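You operate a simulated robot arm through the tools that you are given. There is no shell and no other tool. Be economical: measure what you need, move in short steps, check, and stop when the job is done.

The job below is to be done with a simulated robot arm. You get a single attempt, and the scene is never put back.

JOB
Join the gold bobbin into the yellow pair, park the old one on the yellow table, draw 6 metres. Set down upright: what you pick out.

It is judged by the outcome, as a careful person would: the job done as asked, and still so three seconds after it is handed in. It fails if anything else is knocked over, pushed out of place, dropped, spilled or broken.

ROBOT AND FRAMES
A 6-joint arm with a two-finger parallel gripper on a trunk, on a base that drives. Base frame: it is fixed to the floor where the robot stands at the start and does not move with it; the origin is under the middle of the robot, x ahead of it, y to its left, z up. Lengths are in cm, angles in degrees, forces in N, time in s.
With the tool pointing down near the work surface it reaches from about 36 to 82 cm from the robot's upright axis, wherever it stands. Its first joint turns from -166.0 to 166.0 degrees. Places, roughly: dial of brake five [40, 70, 70]; dial of brake four [40, 90, 70]; dial of brake one [40, 130, 70]; dial of brake six [40, 60, 70]; dial of brake three [40, 100, 70]; dial of brake two [40, 120, 70]. Payload 3.91 kg.
Tool frame: the origin (TCP) lies between the finger pads and is the grasp point; the fingertips stand 3 cm ahead of it; z points along the fingers, y is the line along which they close. The gripper opens to 11 cm. The fingers are 2 cm wide and 1 cm thick; the gripper's body (4.8 by 11.2 cm) begins 5.5 cm behind the TCP.
Orientation is that of the tool frame in the base frame, as a unit quaternion [x, y, z, w]. With the fingers straight down and closing along the base's y, the tool's x points along the base's -x, its y along +y and its z along -z.

CONTROLS
- The arm moves only by the tool play_rows. Its argument "steps" is a list of rows, each an object (a shift or turn left out is 0, a gripper value left out holds the last) with "xyz": the shift along the base's x, y, z in m, a list of three; "angular": the turn, a rotation vector about the base's x, y, z in rad, a list of three; "gripper": the finger opening in m, from 0 to 0.11. In form: [{"xyz": [x, y, z], "angular": [rx, ry, rz], "gripper": gripper}, ...]. A call has 1 to 12 rows; each row shifts and turns the commanded pose from where the row before left it. A row lasts 0.2 s, in which the tool goes at most 5 cm and 8.6 degrees; a call with a longer step from one row to the next is refused whole, and so is a gripper value outside its range. Where a pose cannot be reached the arm comes as near as it can. A force on the tool above 40 N (or 10 N above the force at the start of the call, whichever is more), or a blocked arm, ends the call early, and 0.2 s more pass. Each finger travels about 4.5 cm/s and halts on what it meets, pressing with about 26 N; the grip force reading is that of the motor and also rises with nothing between the fingers. The clock runs only during rows and for 0.2 s after the last one: add rows that do not move to give the fingers time. It gives the time, the measured TCP pose, the force on the tool (base axes), the opening and the grip force at its end, in the units of the frame above (readings bear some noise), with the torque about the TCP (base axes, N m) and any sound that the robot's microphone picked up.
- Cameras (640 x 400 px; columns grow to the right, rows downward): "scene" is now at [-1.5, 16.27, 157.37]; the picture's right is [0.04, -1.00, 0.00], its down [-0.84, -0.03, -0.54] and it looks along [0.54, 0.02, -0.84] (base axes); focal length 292 px, centre (320, 200). "wrist" rides on the gripper at [7.7, 0.7, -11.4] in the tool frame; the picture's right is [-0.09, 1.00, 0.00], its down [-0.80, -0.07, -0.59] and it looks along [-0.59, -0.05, 0.80] (tool axes); focal length 270 px, centre (320, 200). There is no depth. A picture from a camera that has moved, and an enlarged one, comes with that camera's place and axes in the base frame and with its lens. The place of the scene camera against the robot may be out by one fixed shift of up to 1.2 cm in any direction.
- capture(camera): a new picture of that camera. The clock stands still meanwhile.
- lift_body(by): slides the trunk up (or, below 0, down) by that many cm; the arm and the scene camera ride with it, the base frame stays. It gives what a move gives, with no picture.
- steer(legs): drives the robot by 1 to 6 legs, each [ahead, turn to the left] in cm and degrees, along the robot's own axes; the way and the turn of a leg run together, so that a leg with both is an arc; at most 150 cm and 180 degrees a leg. The arm and the cameras ride along, it lands a little off, and it stops where it bumps. It gives what a move gives.
- aim_head(pan, tilt): turns the head with the scene camera to pan (to the left, within 155 degrees either way) and tilt (down, from -29 to 69), counted from straight ahead of the robot. It gives what a move gives.
- zoom(camera, box): a new picture of the part [left, top, right, bottom] of that camera's present view, enlarged. The clock stands still meanwhile.
- hand_in(): hands the job in; it is judged then, once.

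Go step by step. Nothing tells you exact positions but the pictures and the camera data: compare them with the known pose of the tool, close in by small moves and look again before you grip or let go. The budget is 120 turns and 98 pictures, counting those below and the enlarged ones. Unless the task says otherwise, let go and move clear before handing in, and close with one line.

The tools are called after "Request:" by a JSON object that holds its "name" and its "arguments". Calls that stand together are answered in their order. play_rows: Moves the arm, as the interface text tells. Its arguments: {"type":"object","properties":{"steps":{"type":"array","items":{"type":"object","properties":{"xyz":{"type":"array","items":{"type":"number"}},"angular":{"type":"array","items":{"type":"number"}},"gripper":{"type":"number"}}}}},"required":["steps"]} The other tools are called the same way: lift_body (by) slides the trunk up or down; steer (legs) drives the base; aim_head (pan, tilt) turns the head that bears the scene camera; capture (camera) takes a picture; zoom (camera, box) takes an enlarged picture of a part of a camera's view; hand_in () hands the job in.

At the start:

```text
clock: 0.0
tool_pos: [36.55, 23.66, 107.24]
orientation: [0.004, 1.0, 0.001, 0.0]
contact_force: [0.8, -0.1, -0.1]
wrist_torque: [-0.03, -0.02, -0.02]
opening: 10.97
grasp_force: 0.0
trunk travel left (down, up): [-55.0, 6.0]
robot x, y, heading: [0.18, 1.7, 0.2]
head pan, tilt: [2.2, 57.5]
```

scene: 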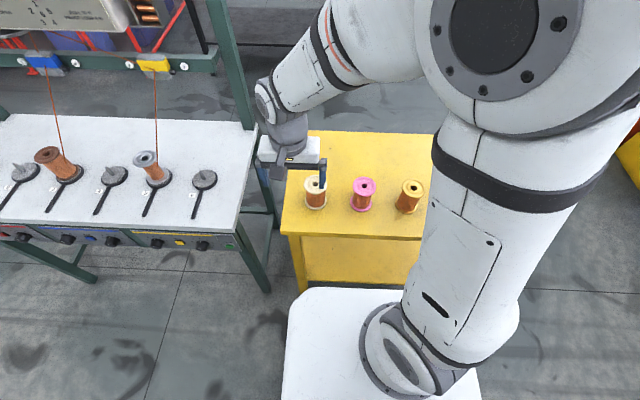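
wrist: 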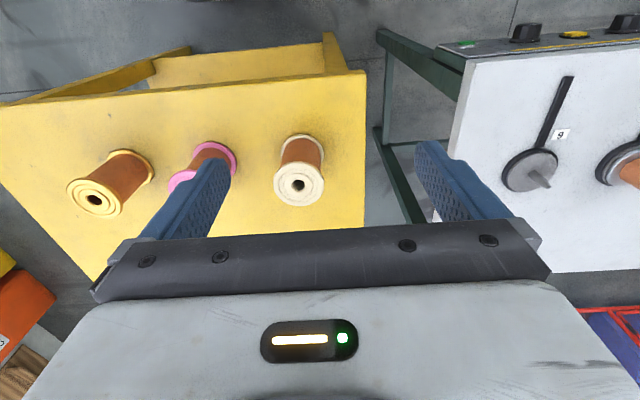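

I see a bench with spindles on the left and a yellow table with three bobbins. I'll look around for details first.

Request:
{"name": "zoom", "arguments": {"camera": "scene", "box": [0, 100, 260, 280]}}

Request:
{"name": "aim_head", "arguments": {"pan": 50, "tilt": 35}}

Request:
{"name": "capture", "arguments": {"camera": "scene"}}

```text
2.22 times, centred on (130, 190) of scene
camera zoom: at [-1.5, 16.27, 157.37], right [0.04, -1.0, 0.0], down [-0.84, -0.03, -0.54], along [0.54, 0.02, -0.84], focal length 650 px, centre (742, 222)
```

zoom: 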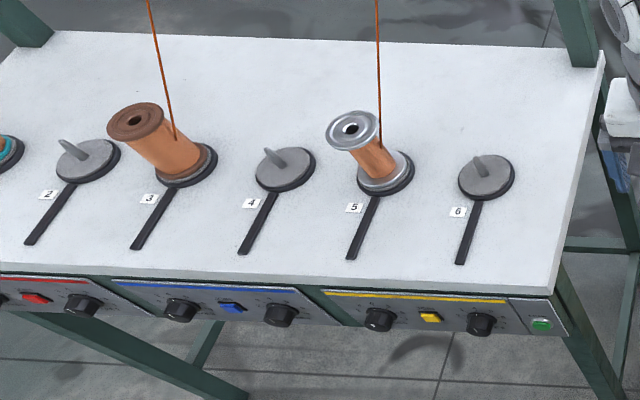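

```text
clock: 1.2
tool_pos: [36.52, 23.75, 107.26]
orientation: [0.004, 1.0, 0.0, 0.0]
contact_force: [-0.1, -0.7, 0.3]
wrist_torque: [0.0, 0.0, 0.0]
opening: 11.02
grasp_force: 0.1
trunk travel left (down, up): [-55.0, 6.0]
robot x, y, heading: [-0.21, 1.49, -0.2]
head pan, tilt: [50.0, 35.0]
```

```text
94 pictures are left
camera scene: at [-2.78, 22.73, 160.5], right [0.77, -0.64, 0.0], down [-0.37, -0.44, -0.82], along [0.53, 0.63, -0.57], focal length 292 px, centre (320, 200)
```

scene: 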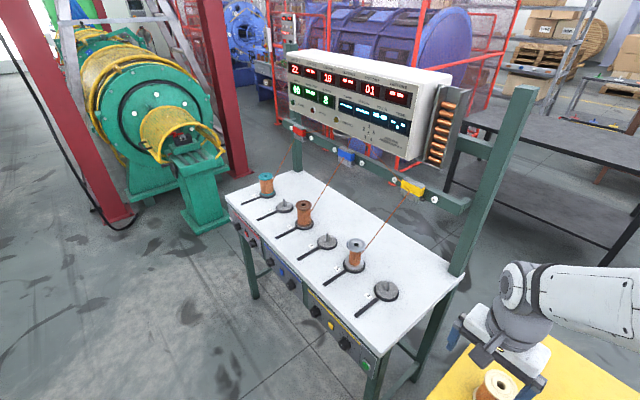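

There is a display panel above the bench. I'll read it and the dial panel.

Request:
{"name": "zoom", "arguments": {"camera": "scene", "box": [280, 45, 460, 158]}}

Request:
{"name": "zoom", "arguments": {"camera": "scene", "box": [230, 160, 410, 272]}}

Request:
{"name": "zoom", "arguments": {"camera": "scene", "box": [260, 270, 400, 370]}}

Request:
{"name": "zoom", "arguments": {"camera": "scene", "box": [280, 55, 350, 110]}}

Request:
{"name": "zoom", "arguments": {"camera": "scene", "box": [330, 75, 420, 150]}}

```text
3.54 times, centred on (370, 102) of scene
camera zoom: at [-2.78, 22.73, 160.5], right [0.77, -0.64, 0.0], down [-0.37, -0.44, -0.82], along [0.53, 0.63, -0.57], focal length 1036 px, centre (143, 549)
```

zoom: 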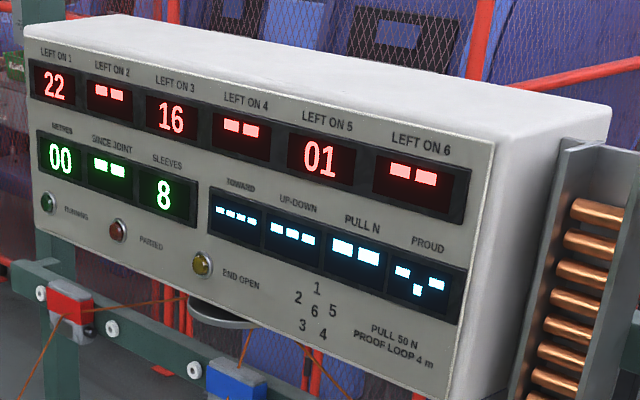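

```text
3.56 times, centred on (320, 216) of scene
camera zoom: at [-2.78, 22.73, 160.5], right [0.77, -0.64, 0.0], down [-0.37, -0.44, -0.82], along [0.53, 0.63, -0.57], focal length 1040 px, centre (320, 143)
```

zoom: 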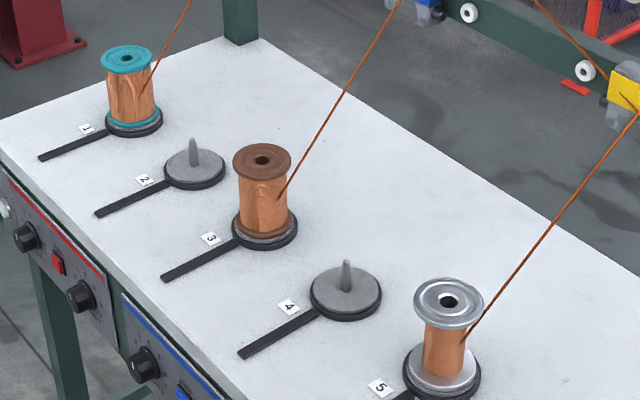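

```text
4.00 times, centred on (330, 320) of scene
camera zoom: at [-2.78, 22.73, 160.5], right [0.77, -0.64, 0.0], down [-0.37, -0.44, -0.82], along [0.53, 0.63, -0.57], focal length 1170 px, centre (280, -280)
```

zoom: 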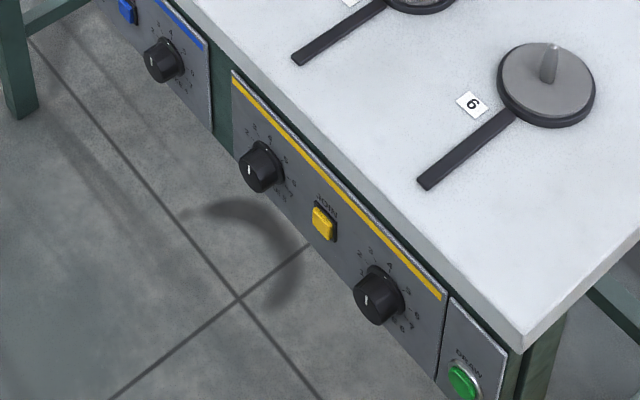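

```text
7.27 times, centred on (315, 82) of scene
camera zoom: at [-2.78, 22.73, 160.5], right [0.77, -0.64, 0.0], down [-0.37, -0.44, -0.82], along [0.53, 0.63, -0.57], focal length 2128 px, centre (356, 1054)
```

zoom: 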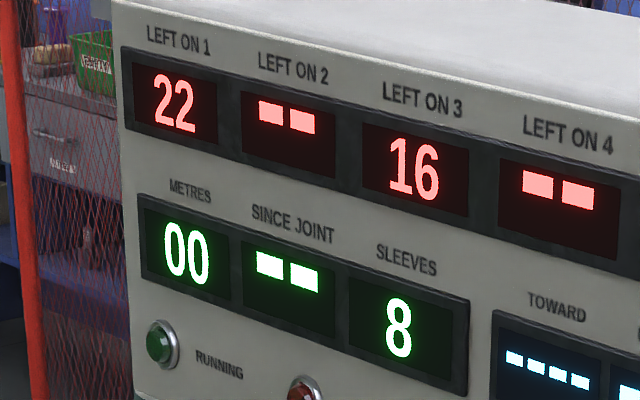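

```text
5.33 times, centred on (375, 112) of scene
camera zoom: at [-2.78, 22.73, 160.5], right [0.77, -0.64, 0.0], down [-0.37, -0.44, -0.82], along [0.53, 0.63, -0.57], focal length 1560 px, centre (27, 667)
```

zoom: 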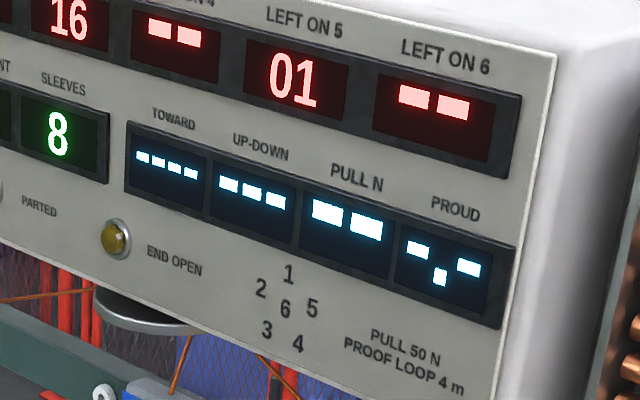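

Request:
{"name": "zoom", "arguments": {"camera": "scene", "box": [380, 160, 470, 220]}}

Request:
{"name": "zoom", "arguments": {"camera": "scene", "box": [230, 110, 420, 210]}}

Request:
{"name": "zoom", "arguments": {"camera": "scene", "box": [310, 295, 360, 360]}}

Request:
{"name": "zoom", "arguments": {"camera": "scene", "box": [235, 230, 305, 295]}}

Request:
{"name": "aim_head", "arguments": {"pan": -30, "tilt": 45}}

Request:
{"name": "capture", "arguments": {"camera": "scene"}}

```text
6.67 times, centred on (425, 190) of scene
camera zoom: at [-2.78, 22.73, 160.5], right [0.77, -0.64, 0.0], down [-0.37, -0.44, -0.82], along [0.53, 0.63, -0.57], focal length 1950 px, centre (-380, 267)
```

zoom: 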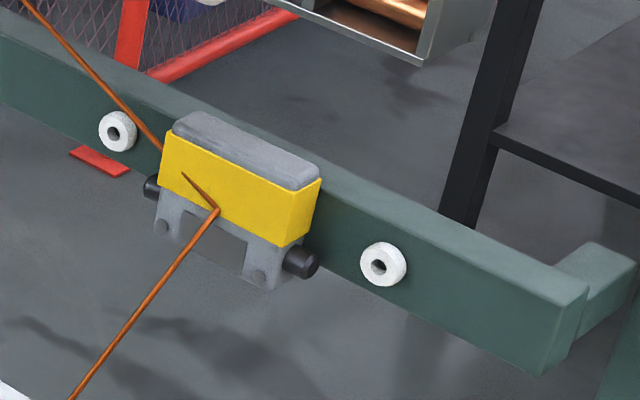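

```text
3.37 times, centred on (325, 160) of scene
camera zoom: at [-2.78, 22.73, 160.5], right [0.77, -0.64, 0.0], down [-0.37, -0.44, -0.82], along [0.53, 0.63, -0.57], focal length 985 px, centre (303, 335)
```

zoom: 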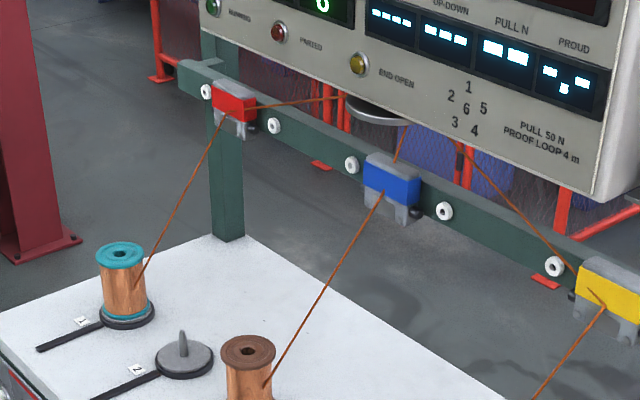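

```text
6.15 times, centred on (335, 328) of scene
camera zoom: at [-2.78, 22.73, 160.5], right [0.77, -0.64, 0.0], down [-0.37, -0.44, -0.82], along [0.53, 0.63, -0.57], focal length 1800 px, centre (228, -585)
```

zoom: 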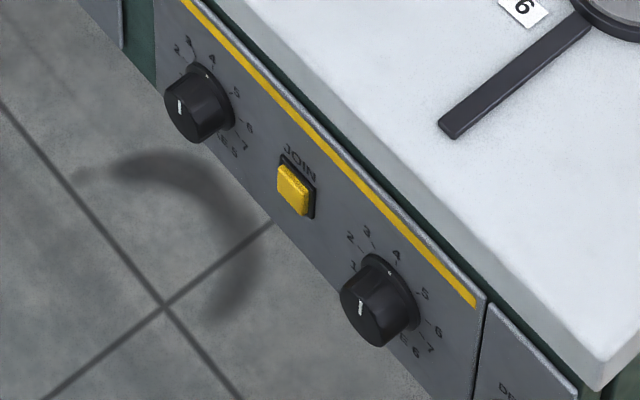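

```text
6.15 times, centred on (270, 262) of scene
camera zoom: at [-2.78, 22.73, 160.5], right [0.77, -0.64, 0.0], down [-0.37, -0.44, -0.82], along [0.53, 0.63, -0.57], focal length 1800 px, centre (628, -185)
```

zoom: 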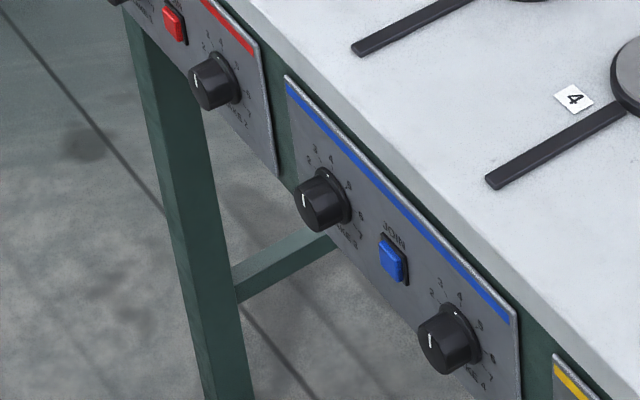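

```text
clock: 2.7
tool_pos: [36.56, 23.77, 107.14]
orientation: [0.004, 1.0, 0.0, 0.001]
contact_force: [-0.7, 0.3, 0.4]
wrist_torque: [-0.02, 0.01, 0.0]
opening: 10.98
grasp_force: 0.0
trunk travel left (down, up): [-55.0, 6.0]
robot x, y, heading: [-0.24, 1.29, -0.0]
head pan, tilt: [-30.0, 45.0]
```

```text
84 pictures are left
camera scene: at [-1.39, 11.94, 159.02], right [-0.5, -0.87, 0.0], down [-0.61, 0.35, -0.71], along [0.61, -0.35, -0.71], focal length 292 px, centre (320, 200)
```

scene: 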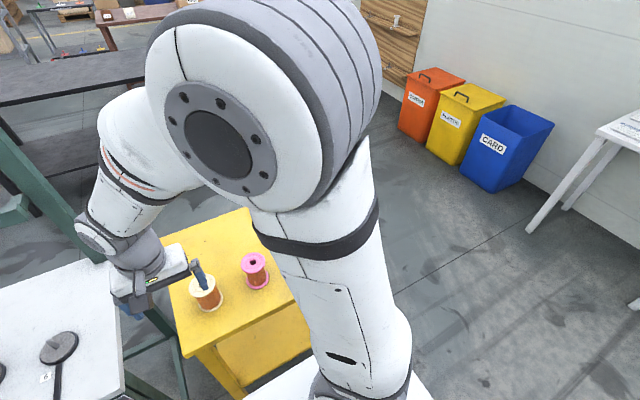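

A table with paper at the right might hold instructions; I'll look there and behind.

Request:
{"name": "aim_head", "arguments": {"pan": -75, "tilt": 30}}

Request:
{"name": "capture", "arguments": {"camera": "scene"}}

```text
clock: 3.8
tool_pos: [36.66, 23.7, 107.19]
orientation: [0.003, 1.0, -0.001, 0.001]
contact_force: [0.5, -0.1, 0.4]
wrist_torque: [-0.02, -0.01, 0.01]
opening: 11.0
grasp_force: 0.1
trunk travel left (down, up): [-55.0, 6.0]
robot x, y, heading: [-0.19, 1.01, 0.3]
head pan, tilt: [-75.0, 30.0]
```

```text
83 pictures are left
camera scene: at [-6.09, 7.26, 161.28], right [-0.97, -0.26, 0.0], down [-0.13, 0.48, -0.87], along [0.23, -0.84, -0.5], focal length 292 px, centre (320, 200)
```

scene: 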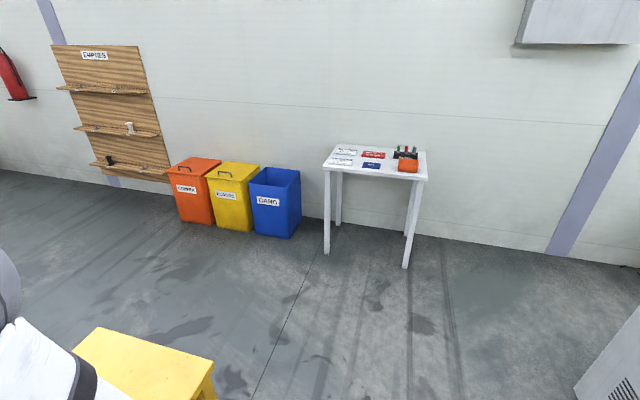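

Request:
{"name": "zoom", "arguments": {"camera": "scene", "box": [320, 138, 430, 182]}}

Request:
{"name": "zoom", "arguments": {"camera": "scene", "box": [50, 40, 180, 180]}}

Request:
{"name": "zoom", "arguments": {"camera": "scene", "box": [325, 142, 395, 172]}}

```text
5.82 times, centred on (375, 160) of scene
camera zoom: at [-6.09, 7.26, 161.28], right [-0.97, -0.26, 0.0], down [-0.13, 0.48, -0.87], along [0.23, -0.84, -0.5], focal length 1702 px, centre (0, 433)
```

zoom: 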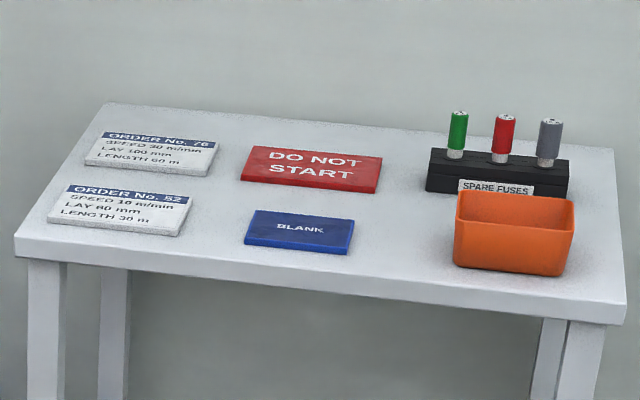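

```text
2.86 times, centred on (115, 110) of scene
camera zoom: at [-6.09, 7.26, 161.28], right [-0.97, -0.26, 0.0], down [-0.13, 0.48, -0.87], along [0.23, -0.84, -0.5], focal length 836 px, centre (906, 457)
```

zoom: 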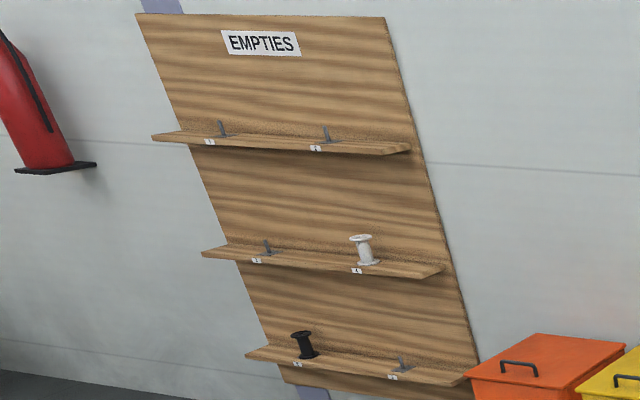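

```text
9.14 times, centred on (360, 157) of scene
camera zoom: at [-6.09, 7.26, 161.28], right [-0.97, -0.26, 0.0], down [-0.13, 0.48, -0.87], along [0.23, -0.84, -0.5], focal length 2675 px, centre (-46, 593)
```

zoom: 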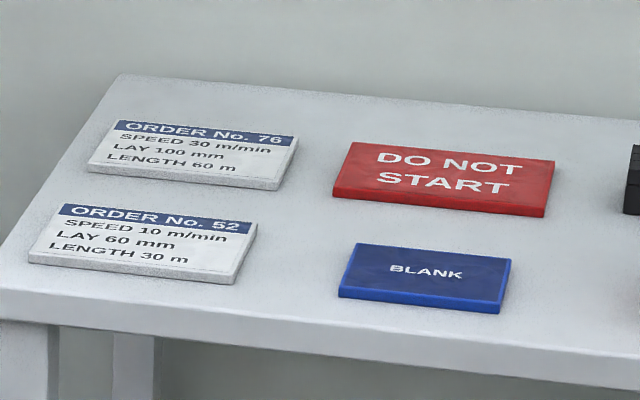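

Request:
{"name": "zoom", "arguments": {"camera": "wrist", "box": [40, 110, 340, 240]}}

Request:
{"name": "aim_head", "arguments": {"pan": 2.2, "tilt": 57.5}}

Request:
{"name": "zoom", "arguments": {"camera": "scene", "box": [280, 150, 440, 250]}}

```text
2.13 times, centred on (190, 175) of wrist
camera zoom: at [29.0, 24.49, 118.55], right [0.1, 1.0, 0.0], down [0.8, -0.08, 0.59], along [0.59, -0.06, -0.8], focal length 577 px, centre (597, 253)
```

zoom: 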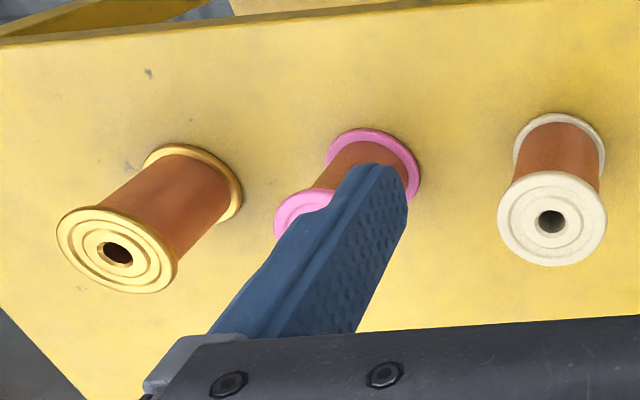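

```text
clock: 5.3
tool_pos: [36.58, 23.78, 107.23]
orientation: [0.004, 1.0, -0.001, 0.0]
contact_force: [0.7, -0.1, 0.1]
wrist_torque: [-0.01, -0.03, 0.03]
opening: 10.99
grasp_force: 0.0
trunk travel left (down, up): [-55.0, 6.0]
robot x, y, heading: [0.12, 1.3, -0.1]
head pan, tilt: [2.2, 57.5]
```

```text
4.00 times, centred on (360, 200) of scene
camera zoom: at [-1.5, 16.26, 157.37], right [0.04, -1.0, 0.0], down [-0.84, -0.03, -0.54], along [0.54, 0.02, -0.84], focal length 1170 px, centre (160, 200)
```

zoom: 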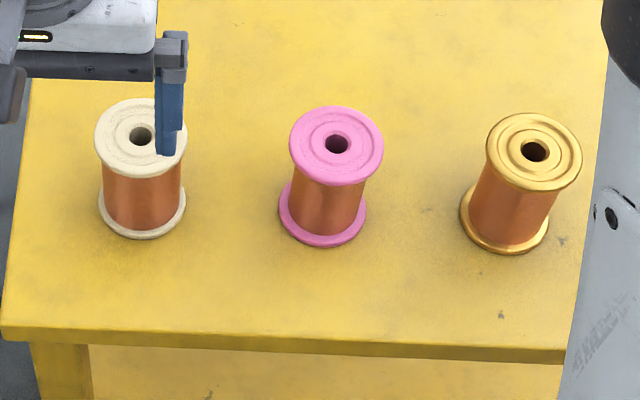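

The gold bobbin stands at about (48, -9), top z≈88.4, table z≈79.5; spindle 6 is near (56, 57). I'll move the base to about y=35 so both tables are in reach.

Request:
{"name": "steer", "arguments": {"legs": [[0, 90], [34, 0], [0, -90]]}}

Request:
{"name": "aim_head", "arguments": {"pan": 25, "tilt": 50}}

Request:
{"name": "capture", "arguments": {"camera": "scene"}}

Request:
{"name": "capture", "arguments": {"camera": "wrist"}}

```text
clock: 15.2
tool_pos: [36.22, 58.34, 107.17]
orientation: [-0.004, 1.0, -0.001, 0.0]
contact_force: [-0.5, 0.3, 0.4]
wrist_torque: [0.0, -0.01, 0.01]
opening: 11.01
grasp_force: 0.1
trunk travel left (down, up): [-55.0, 6.0]
robot x, y, heading: [-0.23, 38.34, 1.3]
head pan, tilt: [2.2, 57.5]
```

```text
clock: 16.1
tool_pos: [35.98, 58.3, 107.27]
orientation: [-0.004, 1.0, -0.001, 0.0]
contact_force: [0.2, -0.6, 0.2]
wrist_torque: [0.04, 0.01, -0.03]
opening: 11.01
grasp_force: 0.1
trunk travel left (down, up): [-55.0, 6.0]
robot x, y, heading: [-0.12, 38.21, 1.6]
head pan, tilt: [25.0, 50.0]
```

```text
77 pictures are left
camera scene: at [-2.16, 56.09, 158.33], right [0.45, -0.9, 0.0], down [-0.69, -0.34, -0.64], along [0.58, 0.29, -0.77], focal length 292 px, centre (320, 200)
```

scene: 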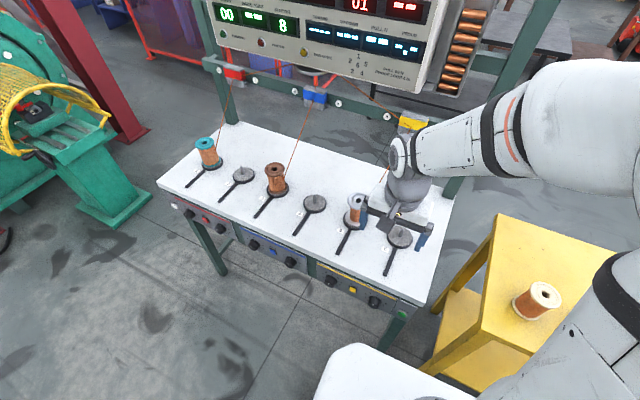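

```text
76 pictures are left
camera wrist: at [28.48, 58.97, 118.57], right [0.08, 1.0, 0.0], down [0.8, -0.07, 0.59], along [0.59, -0.05, -0.8], focal length 270 px, centre (320, 200)
```

wrist: 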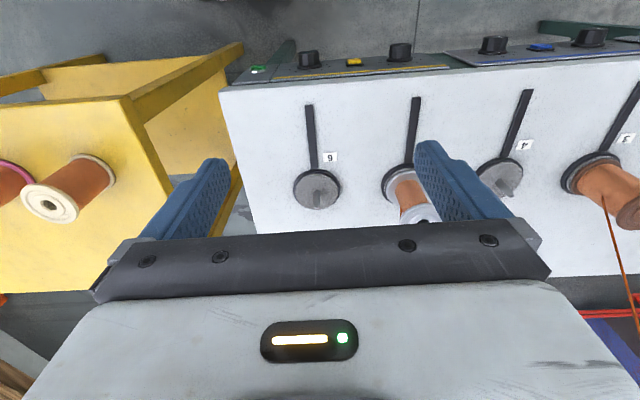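

Request:
{"name": "zoom", "arguments": {"camera": "scene", "box": [310, 255, 400, 325]}}

Request:
{"name": "zoom", "arguments": {"camera": "scene", "box": [340, 180, 420, 250]}}

```text
5.71 times, centred on (355, 290) of scene
camera zoom: at [-2.16, 56.09, 158.33], right [0.45, -0.9, 0.0], down [-0.69, -0.34, -0.64], along [0.58, 0.29, -0.77], focal length 1672 px, centre (120, -314)
```

zoom: 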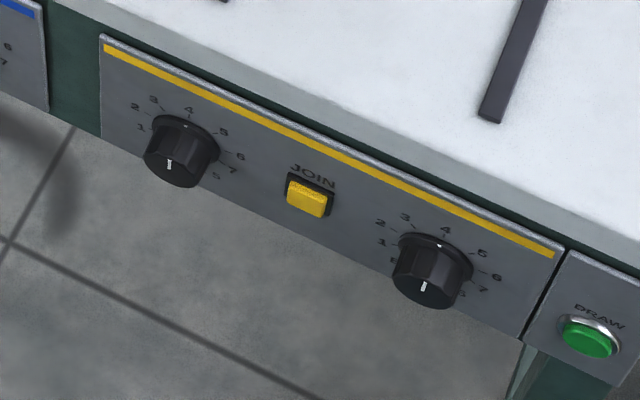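

```text
5.71 times, centred on (380, 215) of scene
camera zoom: at [-2.16, 56.09, 158.33], right [0.45, -0.9, 0.0], down [-0.69, -0.34, -0.64], along [0.58, 0.29, -0.77], focal length 1672 px, centre (-23, 114)
```

zoom: 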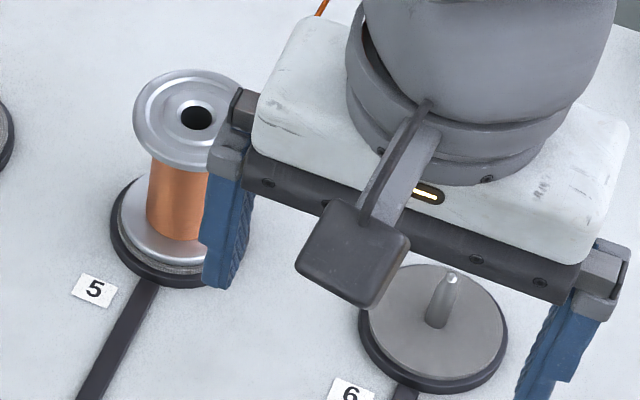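

Both brakes' dials look near 4, but I want a frontal look. I'll bring the wrist camera in front of the yellow dial panel.

Request:
{"name": "play_rows", "arguments": {"steps": [{"xyz": [-0.03, 0.02, -0.03]}, {"xyz": [-0.03, 0.02, -0.03]}, {"xyz": [-0.03, 0.02, -0.03]}, {"xyz": [-0.03, 0.02, -0.03]}, {"xyz": [0, 0, -0.04]}, {"xyz": [0, 0, 0]}]}}

Request:
{"name": "capture", "arguments": {"camera": "wrist"}}

```text
clock: 17.4
tool_pos: [24.21, 66.16, 91.33]
orientation: [-0.004, 1.0, 0.0, 0.0]
contact_force: [0.3, 0.6, -1.0]
wrist_torque: [0.0, 0.02, 0.06]
opening: 11.02
grasp_force: 0.2
trunk travel left (down, up): [-55.0, 6.0]
robot x, y, heading: [-0.44, 38.3, 1.1]
head pan, tilt: [25.0, 50.0]
```

```text
73 pictures are left
camera wrist: at [16.52, 67.01, 102.53], right [0.08, 1.0, 0.0], down [0.8, -0.07, 0.59], along [0.59, -0.05, -0.8], focal length 270 px, centre (320, 200)
```

wrist: 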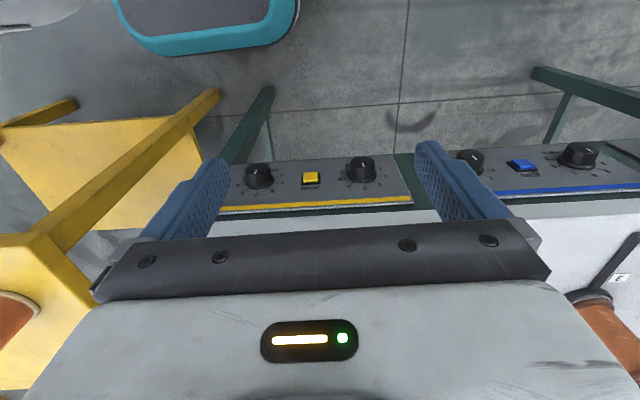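

Request:
{"name": "steer", "arguments": {"legs": [[-25, 0]]}}

Request:
{"name": "play_rows", "arguments": {"steps": [{"xyz": [0.04, 0, -0.02], "angular": [0, -0.14, 0]}, {"xyz": [0.04, 0, -0.02], "angular": [0, -0.14, 0]}, {"xyz": [0.04, 0, -0.03], "angular": [0, -0.14, 0]}, {"xyz": [0.04, 0, -0.03], "angular": [0, -0.14, 0]}, {"xyz": [0.04, 0, -0.03], "angular": [0, -0.14, 0]}, {"xyz": [0.04, 0, -0.03]}, {"xyz": [0, 0, -0.02]}, {"xyz": [0, 0, 0]}]}}

Request:
{"name": "capture", "arguments": {"camera": "wrist"}}

```text
clock: 19.3
tool_pos: [-1.0, 65.63, 91.15]
orientation: [-0.003, 1.0, 0.0, -0.001]
contact_force: [-0.1, 1.6, -0.3]
wrist_torque: [0.01, -0.03, -0.01]
opening: 11.0
grasp_force: 0.2
trunk travel left (down, up): [-55.0, 6.0]
robot x, y, heading: [-25.32, 37.76, 1.3]
head pan, tilt: [25.0, 50.0]
```

```text
clock: 21.1
tool_pos: [25.45, 68.61, 75.42]
orientation: [-0.005, 0.94, -0.006, 0.34]
contact_force: [-0.1, -0.1, 0.8]
wrist_torque: [0.0, 0.0, -0.01]
opening: 10.97
grasp_force: 0.1
out of reach, approached as far as the arm can: row 4, 5, 7
trunk travel left (down, up): [-55.0, 6.0]
robot x, y, heading: [-25.32, 37.61, 1.4]
head pan, tilt: [25.0, 50.0]
```

```text
72 pictures are left
camera wrist: at [12.27, 69.43, 79.17], right [0.06, 1.0, 0.04], down [0.23, -0.06, 0.97], along [0.97, -0.05, -0.24], focal length 270 px, centre (320, 200)
```

wrist: 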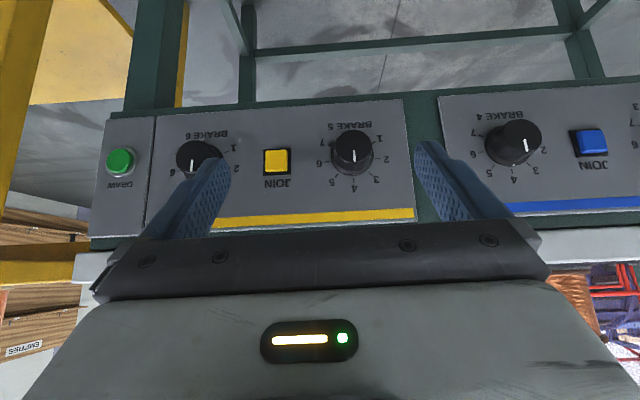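

Request:
{"name": "zoom", "arguments": {"camera": "wrist", "box": [310, 110, 400, 210]}}

Request:
{"name": "zoom", "arguments": {"camera": "wrist", "box": [140, 110, 260, 220]}}

Request:
{"name": "zoom", "arguments": {"camera": "wrist", "box": [450, 100, 570, 200]}}

```text
4.00 times, centred on (355, 160) of wrist
camera zoom: at [12.27, 69.43, 79.17], right [0.06, 1.0, 0.04], down [0.23, -0.06, 0.97], along [0.97, -0.05, -0.24], focal length 1081 px, centre (180, 360)
```

zoom: 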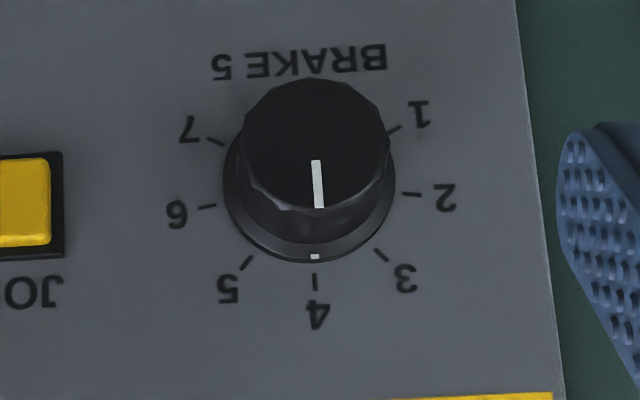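

```text
3.64 times, centred on (200, 165) of wrist
camera zoom: at [12.27, 69.43, 79.17], right [0.06, 1.0, 0.04], down [0.23, -0.06, 0.97], along [0.97, -0.05, -0.24], focal length 983 px, centre (756, 327)
```

zoom: 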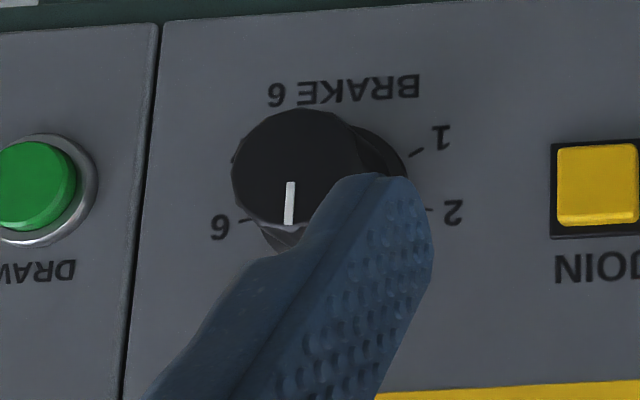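

```text
4.00 times, centred on (510, 150) of wrist
camera zoom: at [12.27, 69.43, 79.17], right [0.06, 1.0, 0.04], down [0.23, -0.06, 0.97], along [0.97, -0.05, -0.24], focal length 1081 px, centre (-440, 400)
```

zoom: 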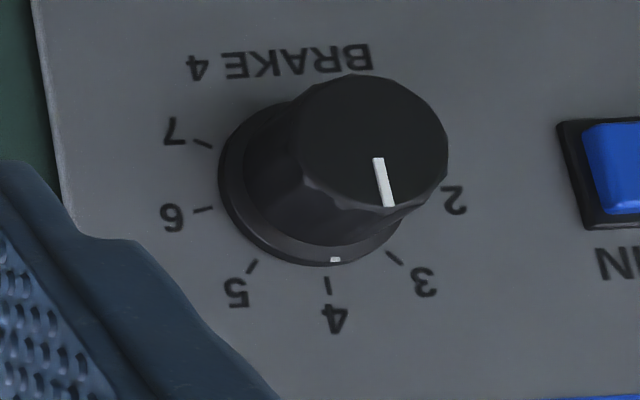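

All dials I can read (4, 5, 6) stand at 4. Now I return the tool to vertical, drive forward, and go get the gold bobbin.

Request:
{"name": "play_rows", "arguments": {"steps": [{"xyz": [-0.04, -0.01, 0.03]}, {"xyz": [-0.04, -0.01, 0.03], "angular": [0, 0.14, 0]}, {"xyz": [-0.04, -0.01, 0.03], "angular": [0, 0.14, 0]}, {"xyz": [-0.04, -0.01, 0.03], "angular": [0, 0.14, 0]}, {"xyz": [-0.02, -0.03, 0.04], "angular": [0, 0.14, 0]}, {"xyz": [0, -0.03, 0.04], "angular": [0, 0.14, 0]}, {"xyz": [0, -0.03, 0.04]}, {"xyz": [0, -0.03, 0.04]}, {"xyz": [0.02, -0.03, 0.03]}, {"xyz": [0.02, -0.03, 0]}, {"xyz": [0, 0, 0]}]}}

Request:
{"name": "steer", "arguments": {"legs": [[25, 0]]}}

```text
refused: row 1 steps farther than a row can; nothing moved
```

```text
clock: 22.3
tool_pos: [34.76, 68.88, 75.29]
orientation: [-0.003, 0.943, -0.009, 0.332]
contact_force: [-11.4, 1.5, 8.2]
wrist_torque: [-0.53, -0.04, -0.59]
opening: 10.98
grasp_force: 0.2
trunk travel left (down, up): [-55.0, 6.0]
robot x, y, heading: [-15.2, 37.88, 1.7]
head pan, tilt: [25.0, 50.0]
stopped in leg 1: the force on the tool passed its limit at 131 N (the readings are from after the stop); the commanded pose is now the measured one
```

My drive came before the refused retreat, so the fingers bumped the bench front. I back off and check for harm.

Request:
{"name": "steer", "arguments": {"legs": [[-12, 0]]}}

Request:
{"name": "capture", "arguments": {"camera": "wrist"}}

Request:
{"name": "capture", "arguments": {"camera": "scene"}}

```text
clock: 23.5
tool_pos: [22.79, 68.61, 75.17]
orientation: [-0.002, 0.943, -0.009, 0.332]
contact_force: [0.2, -0.9, -0.4]
wrist_torque: [0.03, 0.01, -0.01]
opening: 11.0
grasp_force: 0.0
trunk travel left (down, up): [-55.0, 6.0]
robot x, y, heading: [-27.0, 37.31, 1.7]
head pan, tilt: [25.0, 50.0]
```

```text
68 pictures are left
camera wrist: at [9.72, 69.34, 79.28], right [0.07, 1.0, 0.04], down [0.25, -0.05, 0.97], along [0.97, -0.06, -0.25], focal length 270 px, centre (320, 200)
```

wrist: 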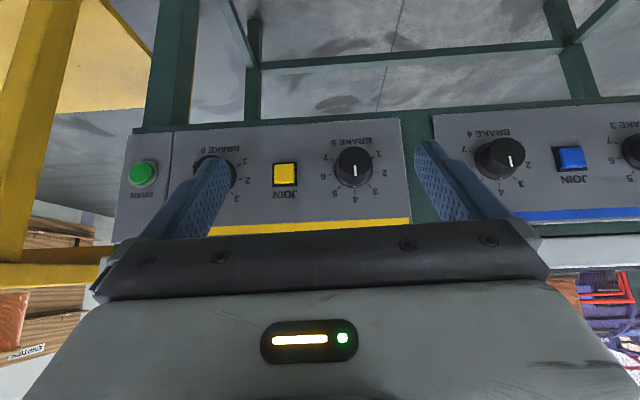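

```text
67 pictures are left
camera scene: at [-29.04, 55.42, 158.33], right [0.45, -0.89, 0.0], down [-0.68, -0.34, -0.64], along [0.57, 0.29, -0.77], focal length 292 px, centre (320, 200)
```

scene: 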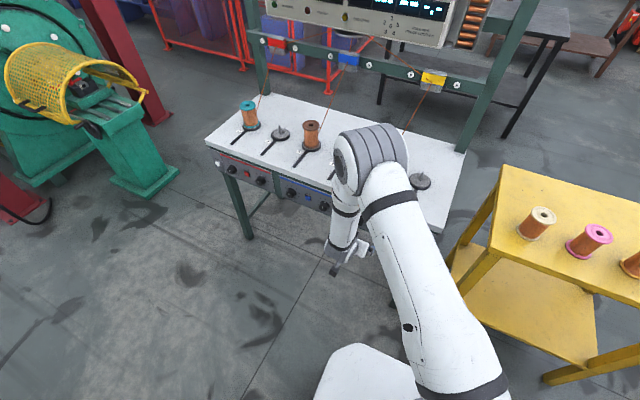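

Nothing appears disturbed. I now retract the arm with smaller steps.

Request:
{"name": "play_rows", "arguments": {"steps": [{"xyz": [-0.03, -0.01, 0.03]}, {"xyz": [-0.03, -0.01, 0.03], "angular": [0, 0.14, 0]}, {"xyz": [-0.03, -0.01, 0.03], "angular": [0, 0.14, 0]}, {"xyz": [-0.03, -0.01, 0.03], "angular": [0, 0.14, 0]}, {"xyz": [0, -0.02, 0.04], "angular": [0, 0.14, 0]}, {"xyz": [0, -0.02, 0.04], "angular": [0, 0.12, 0]}, {"xyz": [0, -0.02, 0.04]}, {"xyz": [0, -0.02, 0.04]}, {"xyz": [0.02, -0.02, 0.03]}, {"xyz": [0.02, -0.02, 0]}, {"xyz": [0, 0, 0]}]}}

```text
clock: 25.9
tool_pos: [15.19, 52.91, 106.54]
orientation: [-0.006, 1.0, -0.007, -0.002]
contact_force: [-0.4, 0.2, 0.0]
wrist_torque: [0.02, 0.01, 0.02]
opening: 10.99
grasp_force: 0.0
out of reach, approached as far as the arm can: row 1
trunk travel left (down, up): [-55.0, 6.0]
robot x, y, heading: [-27.17, 37.65, 1.7]
head pan, tilt: [25.0, 50.0]
```

Request:
{"name": "steer", "arguments": {"legs": [[27, 0]]}}

Request:
{"name": "play_rows", "arguments": {"steps": [{"xyz": [0.003, -0.048, 0]}, {"xyz": [0.003, -0.048, 0]}, {"xyz": [0.003, -0.048, 0]}, {"xyz": [0.003, -0.048, 0]}, {"xyz": [0.003, -0.048, 0]}, {"xyz": [0.003, -0.048, 0]}, {"xyz": [0.003, -0.048, 0]}, {"xyz": [0.003, -0.048, 0]}, {"xyz": [0.003, -0.048, 0]}, {"xyz": [0.003, -0.048, 0]}, {"xyz": [0, -0.048, 0]}, {"xyz": [0, -0.04, 0]}]}}

Request:
{"name": "aim_head", "arguments": {"pan": -30, "tilt": 50}}

Request:
{"name": "capture", "arguments": {"camera": "scene"}}

Request:
{"name": "capture", "arguments": {"camera": "wrist"}}

```text
clock: 27.9
tool_pos: [42.43, 53.72, 106.35]
orientation: [-0.005, 1.0, -0.007, -0.001]
contact_force: [0.3, -0.1, -0.4]
wrist_torque: [0.01, 0.04, 0.01]
opening: 11.02
grasp_force: 0.0
trunk travel left (down, up): [-55.0, 6.0]
robot x, y, heading: [0.37, 38.16, 1.5]
head pan, tilt: [25.0, 50.0]
```

```text
clock: 30.5
tool_pos: [45.38, -3.26, 106.46]
orientation: [-0.005, 1.0, -0.007, -0.002]
contact_force: [0.2, -0.2, 0.8]
wrist_torque: [0.03, 0.01, -0.01]
opening: 10.99
grasp_force: 0.0
trunk travel left (down, up): [-55.0, 6.0]
robot x, y, heading: [0.38, 38.02, 1.3]
head pan, tilt: [25.0, 50.0]
```

```text
clock: 31.7
tool_pos: [45.57, -3.05, 106.58]
orientation: [-0.006, 1.0, -0.007, -0.002]
contact_force: [-0.4, -0.4, 0.4]
wrist_torque: [0.01, -0.04, 0.03]
opening: 10.99
grasp_force: 0.1
trunk travel left (down, up): [-55.0, 6.0]
robot x, y, heading: [0.34, 38.14, 1.3]
head pan, tilt: [-30.0, 50.0]
```

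```text
66 pictures are left
camera scene: at [-1.77, 49.06, 158.33], right [-0.48, -0.88, 0.0], down [-0.67, 0.36, -0.64], along [0.57, -0.31, -0.77], focal length 292 px, centre (320, 200)
```

scene: 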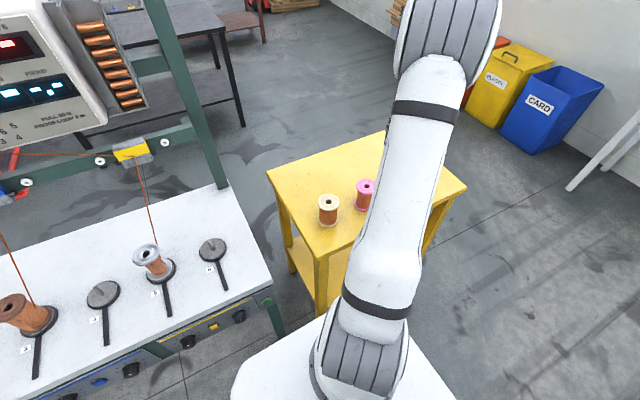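

```text
65 pictures are left
camera wrist: at [37.84, -2.24, 117.96], right [0.08, 1.0, -0.01], down [0.8, -0.05, 0.59], along [0.59, -0.06, -0.81], focal length 270 px, centre (320, 200)
```

wrist: 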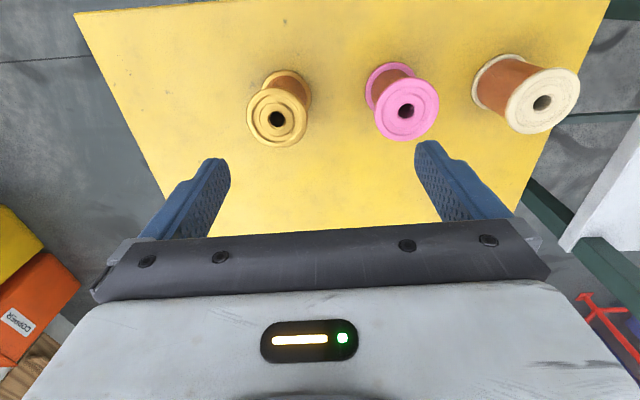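

Gold bobbin top hole is at about (48, -8.6), z 88.4. I move over it and check.

Request:
{"name": "play_rows", "arguments": {"steps": [{"xyz": [0.012, -0.028, -0.03]}, {"xyz": [0.012, -0.027, -0.03]}, {"xyz": [0, 0, -0.04]}, {"xyz": [0, 0, 0]}]}}

Request:
{"name": "capture", "arguments": {"camera": "wrist"}}

```text
clock: 32.7
tool_pos: [47.93, -8.48, 96.55]
orientation: [-0.006, 1.0, -0.007, -0.001]
contact_force: [-0.1, -0.5, -0.8]
wrist_torque: [-0.04, -0.01, 0.0]
opening: 11.01
grasp_force: 0.1
trunk travel left (down, up): [-55.0, 6.0]
robot x, y, heading: [0.53, 37.88, 1.3]
head pan, tilt: [-30.0, 50.0]
```

```text
64 pictures are left
camera wrist: at [40.26, -7.77, 107.9], right [0.08, 1.0, -0.01], down [0.8, -0.05, 0.59], along [0.59, -0.06, -0.81], focal length 270 px, centre (320, 200)
```

wrist: 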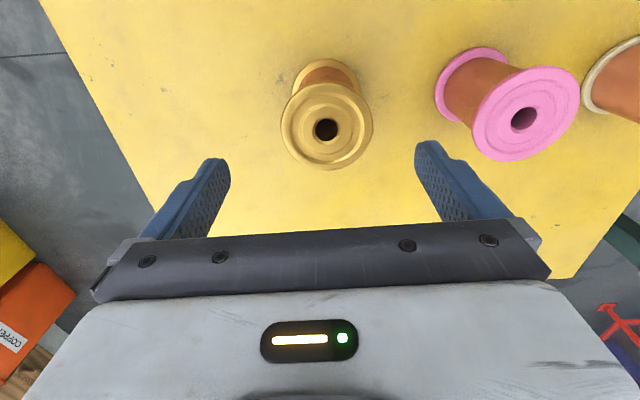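

Aligned within a few mm. Descend and grip the upper flange.

Request:
{"name": "play_rows", "arguments": {"steps": [{"xyz": [0, 0.001, -0.04]}, {"xyz": [0, 0.001, -0.035]}, {"xyz": [0, 0, -0.025]}, {"gripper": 0.05}, {}, {}, {}, {}, {}]}}

Request:
{"name": "capture", "arguments": {"camera": "wrist"}}

```text
clock: 34.7
tool_pos: [47.86, -8.45, 86.39]
orientation: [-0.005, 1.0, -0.006, -0.001]
contact_force: [0.2, 1.7, 0.3]
wrist_torque: [0.1, -0.11, 0.01]
opening: 6.73
grasp_force: 26.3
trunk travel left (down, up): [-55.0, 6.0]
robot x, y, heading: [0.01, 38.4, 1.6]
head pan, tilt: [-30.0, 50.0]
```

```text
63 pictures are left
camera wrist: at [40.29, -7.59, 97.87], right [0.08, 1.0, -0.01], down [0.8, -0.05, 0.59], along [0.59, -0.06, -0.81], focal length 270 px, centre (320, 200)
```

wrist: 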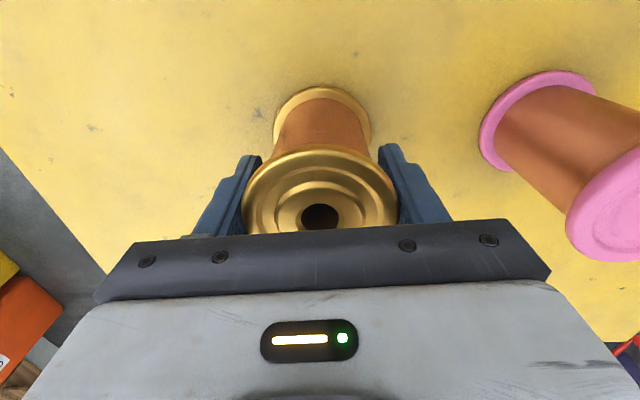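

Gripped (6.73 cm). Lift and carry toward spindle 6.

Request:
{"name": "play_rows", "arguments": {"steps": [{"xyz": [0, 0, 0.02]}, {"xyz": [0, 0, 0.04]}, {"xyz": [0, 0, 0.045]}, {"xyz": [0, 0, 0.045]}, {"xyz": [0, 0.03, 0.03]}, {"xyz": [0, 0.045, 0]}, {"xyz": [0, 0.045, 0]}, {"xyz": [0, 0.045, 0]}, {"xyz": [0, 0.045, 0]}, {"xyz": [0, 0.045, 0]}, {"xyz": [0, 0.045, 0]}, {"xyz": [0, 0.045, 0]}]}}

Request:
{"name": "play_rows", "arguments": {"steps": [{"xyz": [0.01, 0.045, 0]}, {"xyz": [0.01, 0.045, 0]}, {"xyz": [0.01, 0.045, 0]}, {"xyz": [0.01, 0.045, 0]}, {"xyz": [0.01, 0.045, 0]}, {"xyz": [0.01, 0.045, 0]}, {}]}}

Request:
{"name": "capture", "arguments": {"camera": "wrist"}}

Request:
{"name": "aim_head", "arguments": {"pan": 15, "tilt": 50}}

Request:
{"name": "capture", "arguments": {"camera": "scene"}}

```text
clock: 37.3
tool_pos: [47.82, 26.09, 104.42]
orientation: [-0.005, 1.0, -0.007, -0.002]
contact_force: [-0.4, 0.2, -7.0]
wrist_torque: [0.02, 0.03, 0.0]
opening: 6.71
grasp_force: 26.3
trunk travel left (down, up): [-55.0, 6.0]
robot x, y, heading: [0.29, 37.89, 1.6]
head pan, tilt: [-30.0, 50.0]
```

```text
clock: 38.9
tool_pos: [53.52, 53.28, 104.6]
orientation: [-0.006, 1.0, -0.008, -0.002]
contact_force: [0.7, -0.8, -6.5]
wrist_torque: [-0.01, -0.01, 0.0]
opening: 6.74
grasp_force: 25.7
trunk travel left (down, up): [-55.0, 6.0]
robot x, y, heading: [-0.02, 38.39, 1.3]
head pan, tilt: [-30.0, 50.0]
```

```text
62 pictures are left
camera wrist: at [46.13, 53.94, 115.91], right [0.08, 1.0, -0.01], down [0.8, -0.05, 0.59], along [0.59, -0.06, -0.81], focal length 270 px, centre (320, 200)
```

wrist: 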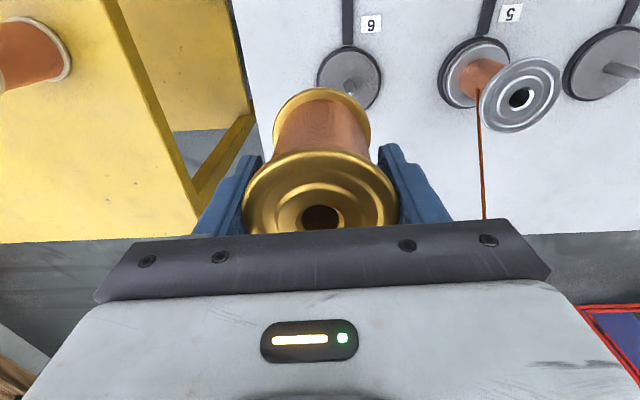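

```text
clock: 40.0
tool_pos: [53.65, 53.04, 104.55]
orientation: [-0.005, 1.0, -0.007, -0.003]
contact_force: [0.2, -0.4, -6.0]
wrist_torque: [-0.01, -0.01, 0.01]
opening: 6.73
grasp_force: 26.2
trunk travel left (down, up): [-55.0, 6.0]
robot x, y, heading: [0.12, 38.27, 1.6]
head pan, tilt: [15.0, 50.0]
```

```text
61 pictures are left
camera scene: at [-1.09, 54.94, 158.32], right [0.28, -0.96, 0.0], down [-0.73, -0.22, -0.64], along [0.62, 0.18, -0.77], focal length 292 px, centre (320, 200)
```

scene: 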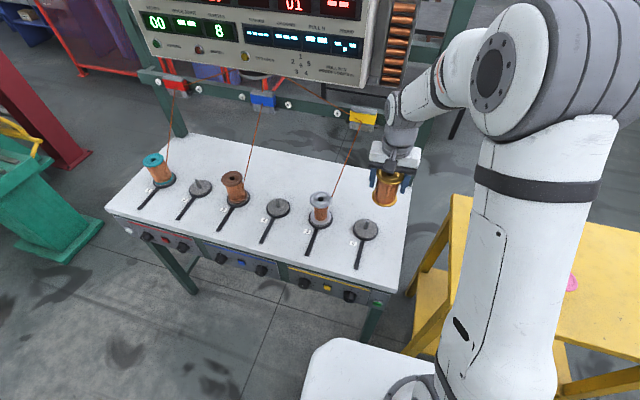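

Request:
{"name": "zoom", "arguments": {"camera": "wrist", "box": [300, 20, 400, 120]}}

Request:
{"name": "zoom", "arguments": {"camera": "scene", "box": [290, 130, 430, 280]}}

```text
4.00 times, centred on (350, 70) of wrist
camera zoom: at [46.14, 53.92, 115.89], right [0.08, 1.0, -0.01], down [0.8, -0.05, 0.59], along [0.59, -0.06, -0.81], focal length 1081 px, centre (200, 720)
```

zoom: 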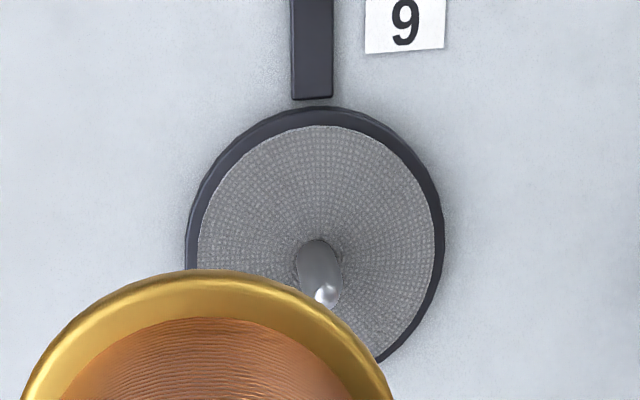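

```text
2.67 times, centred on (360, 205) of scene
camera zoom: at [-1.09, 54.94, 158.32], right [0.28, -0.96, 0.0], down [-0.73, -0.22, -0.64], along [0.62, 0.18, -0.77], focal length 780 px, centre (213, 187)
```

zoom: 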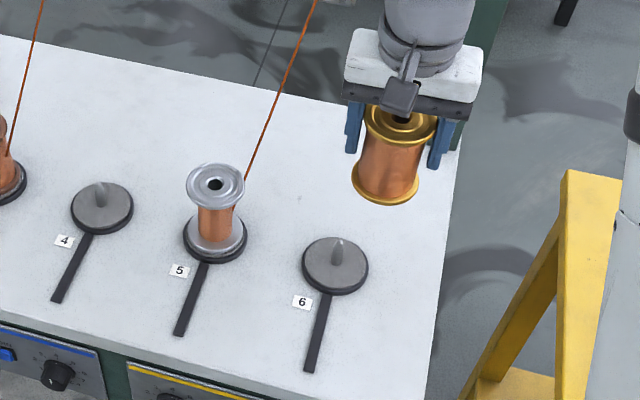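

Spindle 6 pin is at about (54.4, 56.15), tip z≈85.5, disc z≈81. Move over it and lower to just above the tip.

Request:
{"name": "play_rows", "arguments": {"steps": [{"xyz": [0.008, 0.03, 0]}, {"xyz": [0, 0, -0.04]}, {"xyz": [0, 0, -0.04]}, {}]}}

Request:
{"name": "capture", "arguments": {"camera": "wrist"}}

Request:
{"name": "zoom", "arguments": {"camera": "scene", "box": [300, 130, 430, 270]}}

```text
clock: 41.0
tool_pos: [54.55, 56.02, 96.67]
orientation: [-0.005, 1.0, -0.007, -0.001]
contact_force: [-1.1, 0.2, -6.3]
wrist_torque: [0.0, 0.02, 0.02]
opening: 6.71
grasp_force: 25.6
trunk travel left (down, up): [-55.0, 6.0]
robot x, y, heading: [0.53, 37.74, 1.6]
head pan, tilt: [15.0, 50.0]
```

```text
58 pictures are left
camera wrist: at [46.92, 56.81, 107.94], right [0.08, 1.0, -0.01], down [0.8, -0.05, 0.59], along [0.59, -0.06, -0.81], focal length 270 px, centre (320, 200)
```

wrist: 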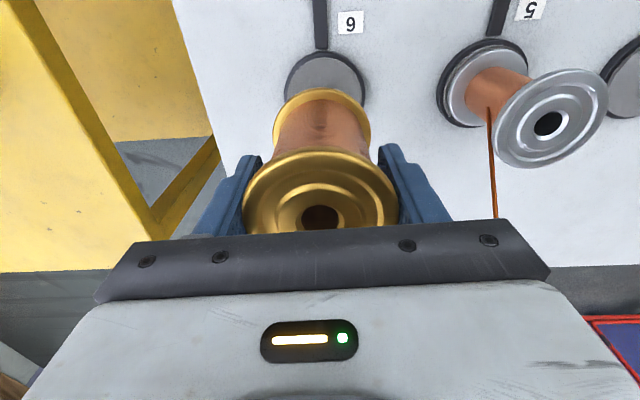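

```text
2.86 times, centred on (365, 200) of scene
camera zoom: at [-1.13, 54.96, 158.32], right [0.28, -0.96, 0.0], down [-0.73, -0.22, -0.64], along [0.62, 0.18, -0.77], focal length 836 px, centre (191, 200)
```

zoom: 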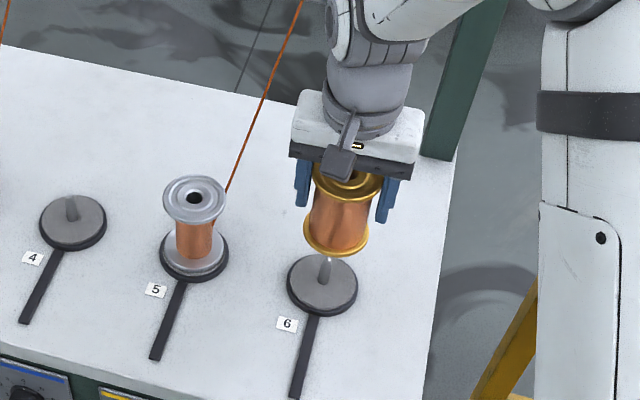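

Slight correction (-0.2, +0.3) and lower onto the pin slowly.

Request:
{"name": "play_rows", "arguments": {"steps": [{"xyz": [-0.002, 0.003, -0.02]}, {"xyz": [0, 0, -0.015]}, {"xyz": [0, 0, -0.01]}, {"xyz": [0, 0, -0.01]}, {}]}}

Request:
{"name": "capture", "arguments": {"camera": "wrist"}}

Request:
{"name": "zoom", "arguments": {"camera": "scene", "box": [300, 130, 430, 270]}}

```text
clock: 42.2
tool_pos: [54.49, 56.37, 91.03]
orientation: [-0.006, 1.0, -0.008, -0.002]
contact_force: [0.0, -0.2, -6.7]
wrist_torque: [-0.03, -0.03, 0.01]
opening: 6.75
grasp_force: 26.0
trunk travel left (down, up): [-55.0, 6.0]
robot x, y, heading: [0.26, 38.08, 1.7]
head pan, tilt: [15.0, 50.0]
```

```text
56 pictures are left
camera wrist: at [46.88, 57.18, 102.36], right [0.08, 1.0, -0.01], down [0.8, -0.05, 0.59], along [0.59, -0.06, -0.81], focal length 270 px, centre (320, 200)
```

wrist: 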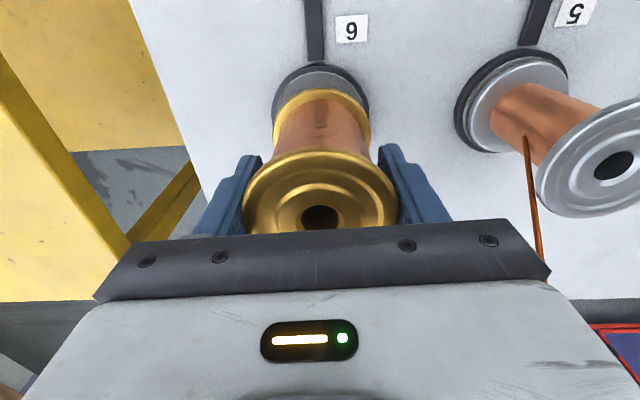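

```text
2.86 times, centred on (365, 200) of scene
camera zoom: at [-1.1, 54.95, 158.32], right [0.28, -0.96, 0.0], down [-0.73, -0.22, -0.64], along [0.62, 0.18, -0.77], focal length 836 px, centre (191, 200)
```

zoom: 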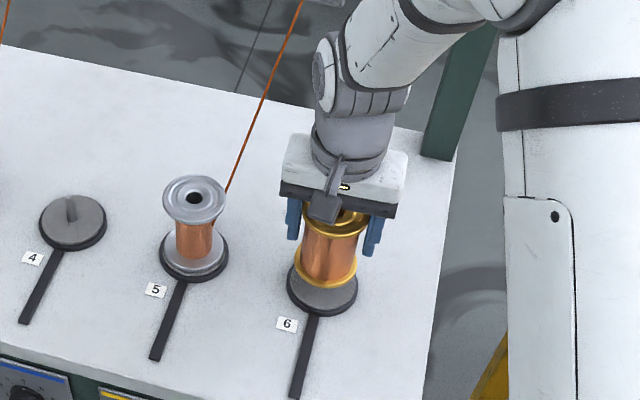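

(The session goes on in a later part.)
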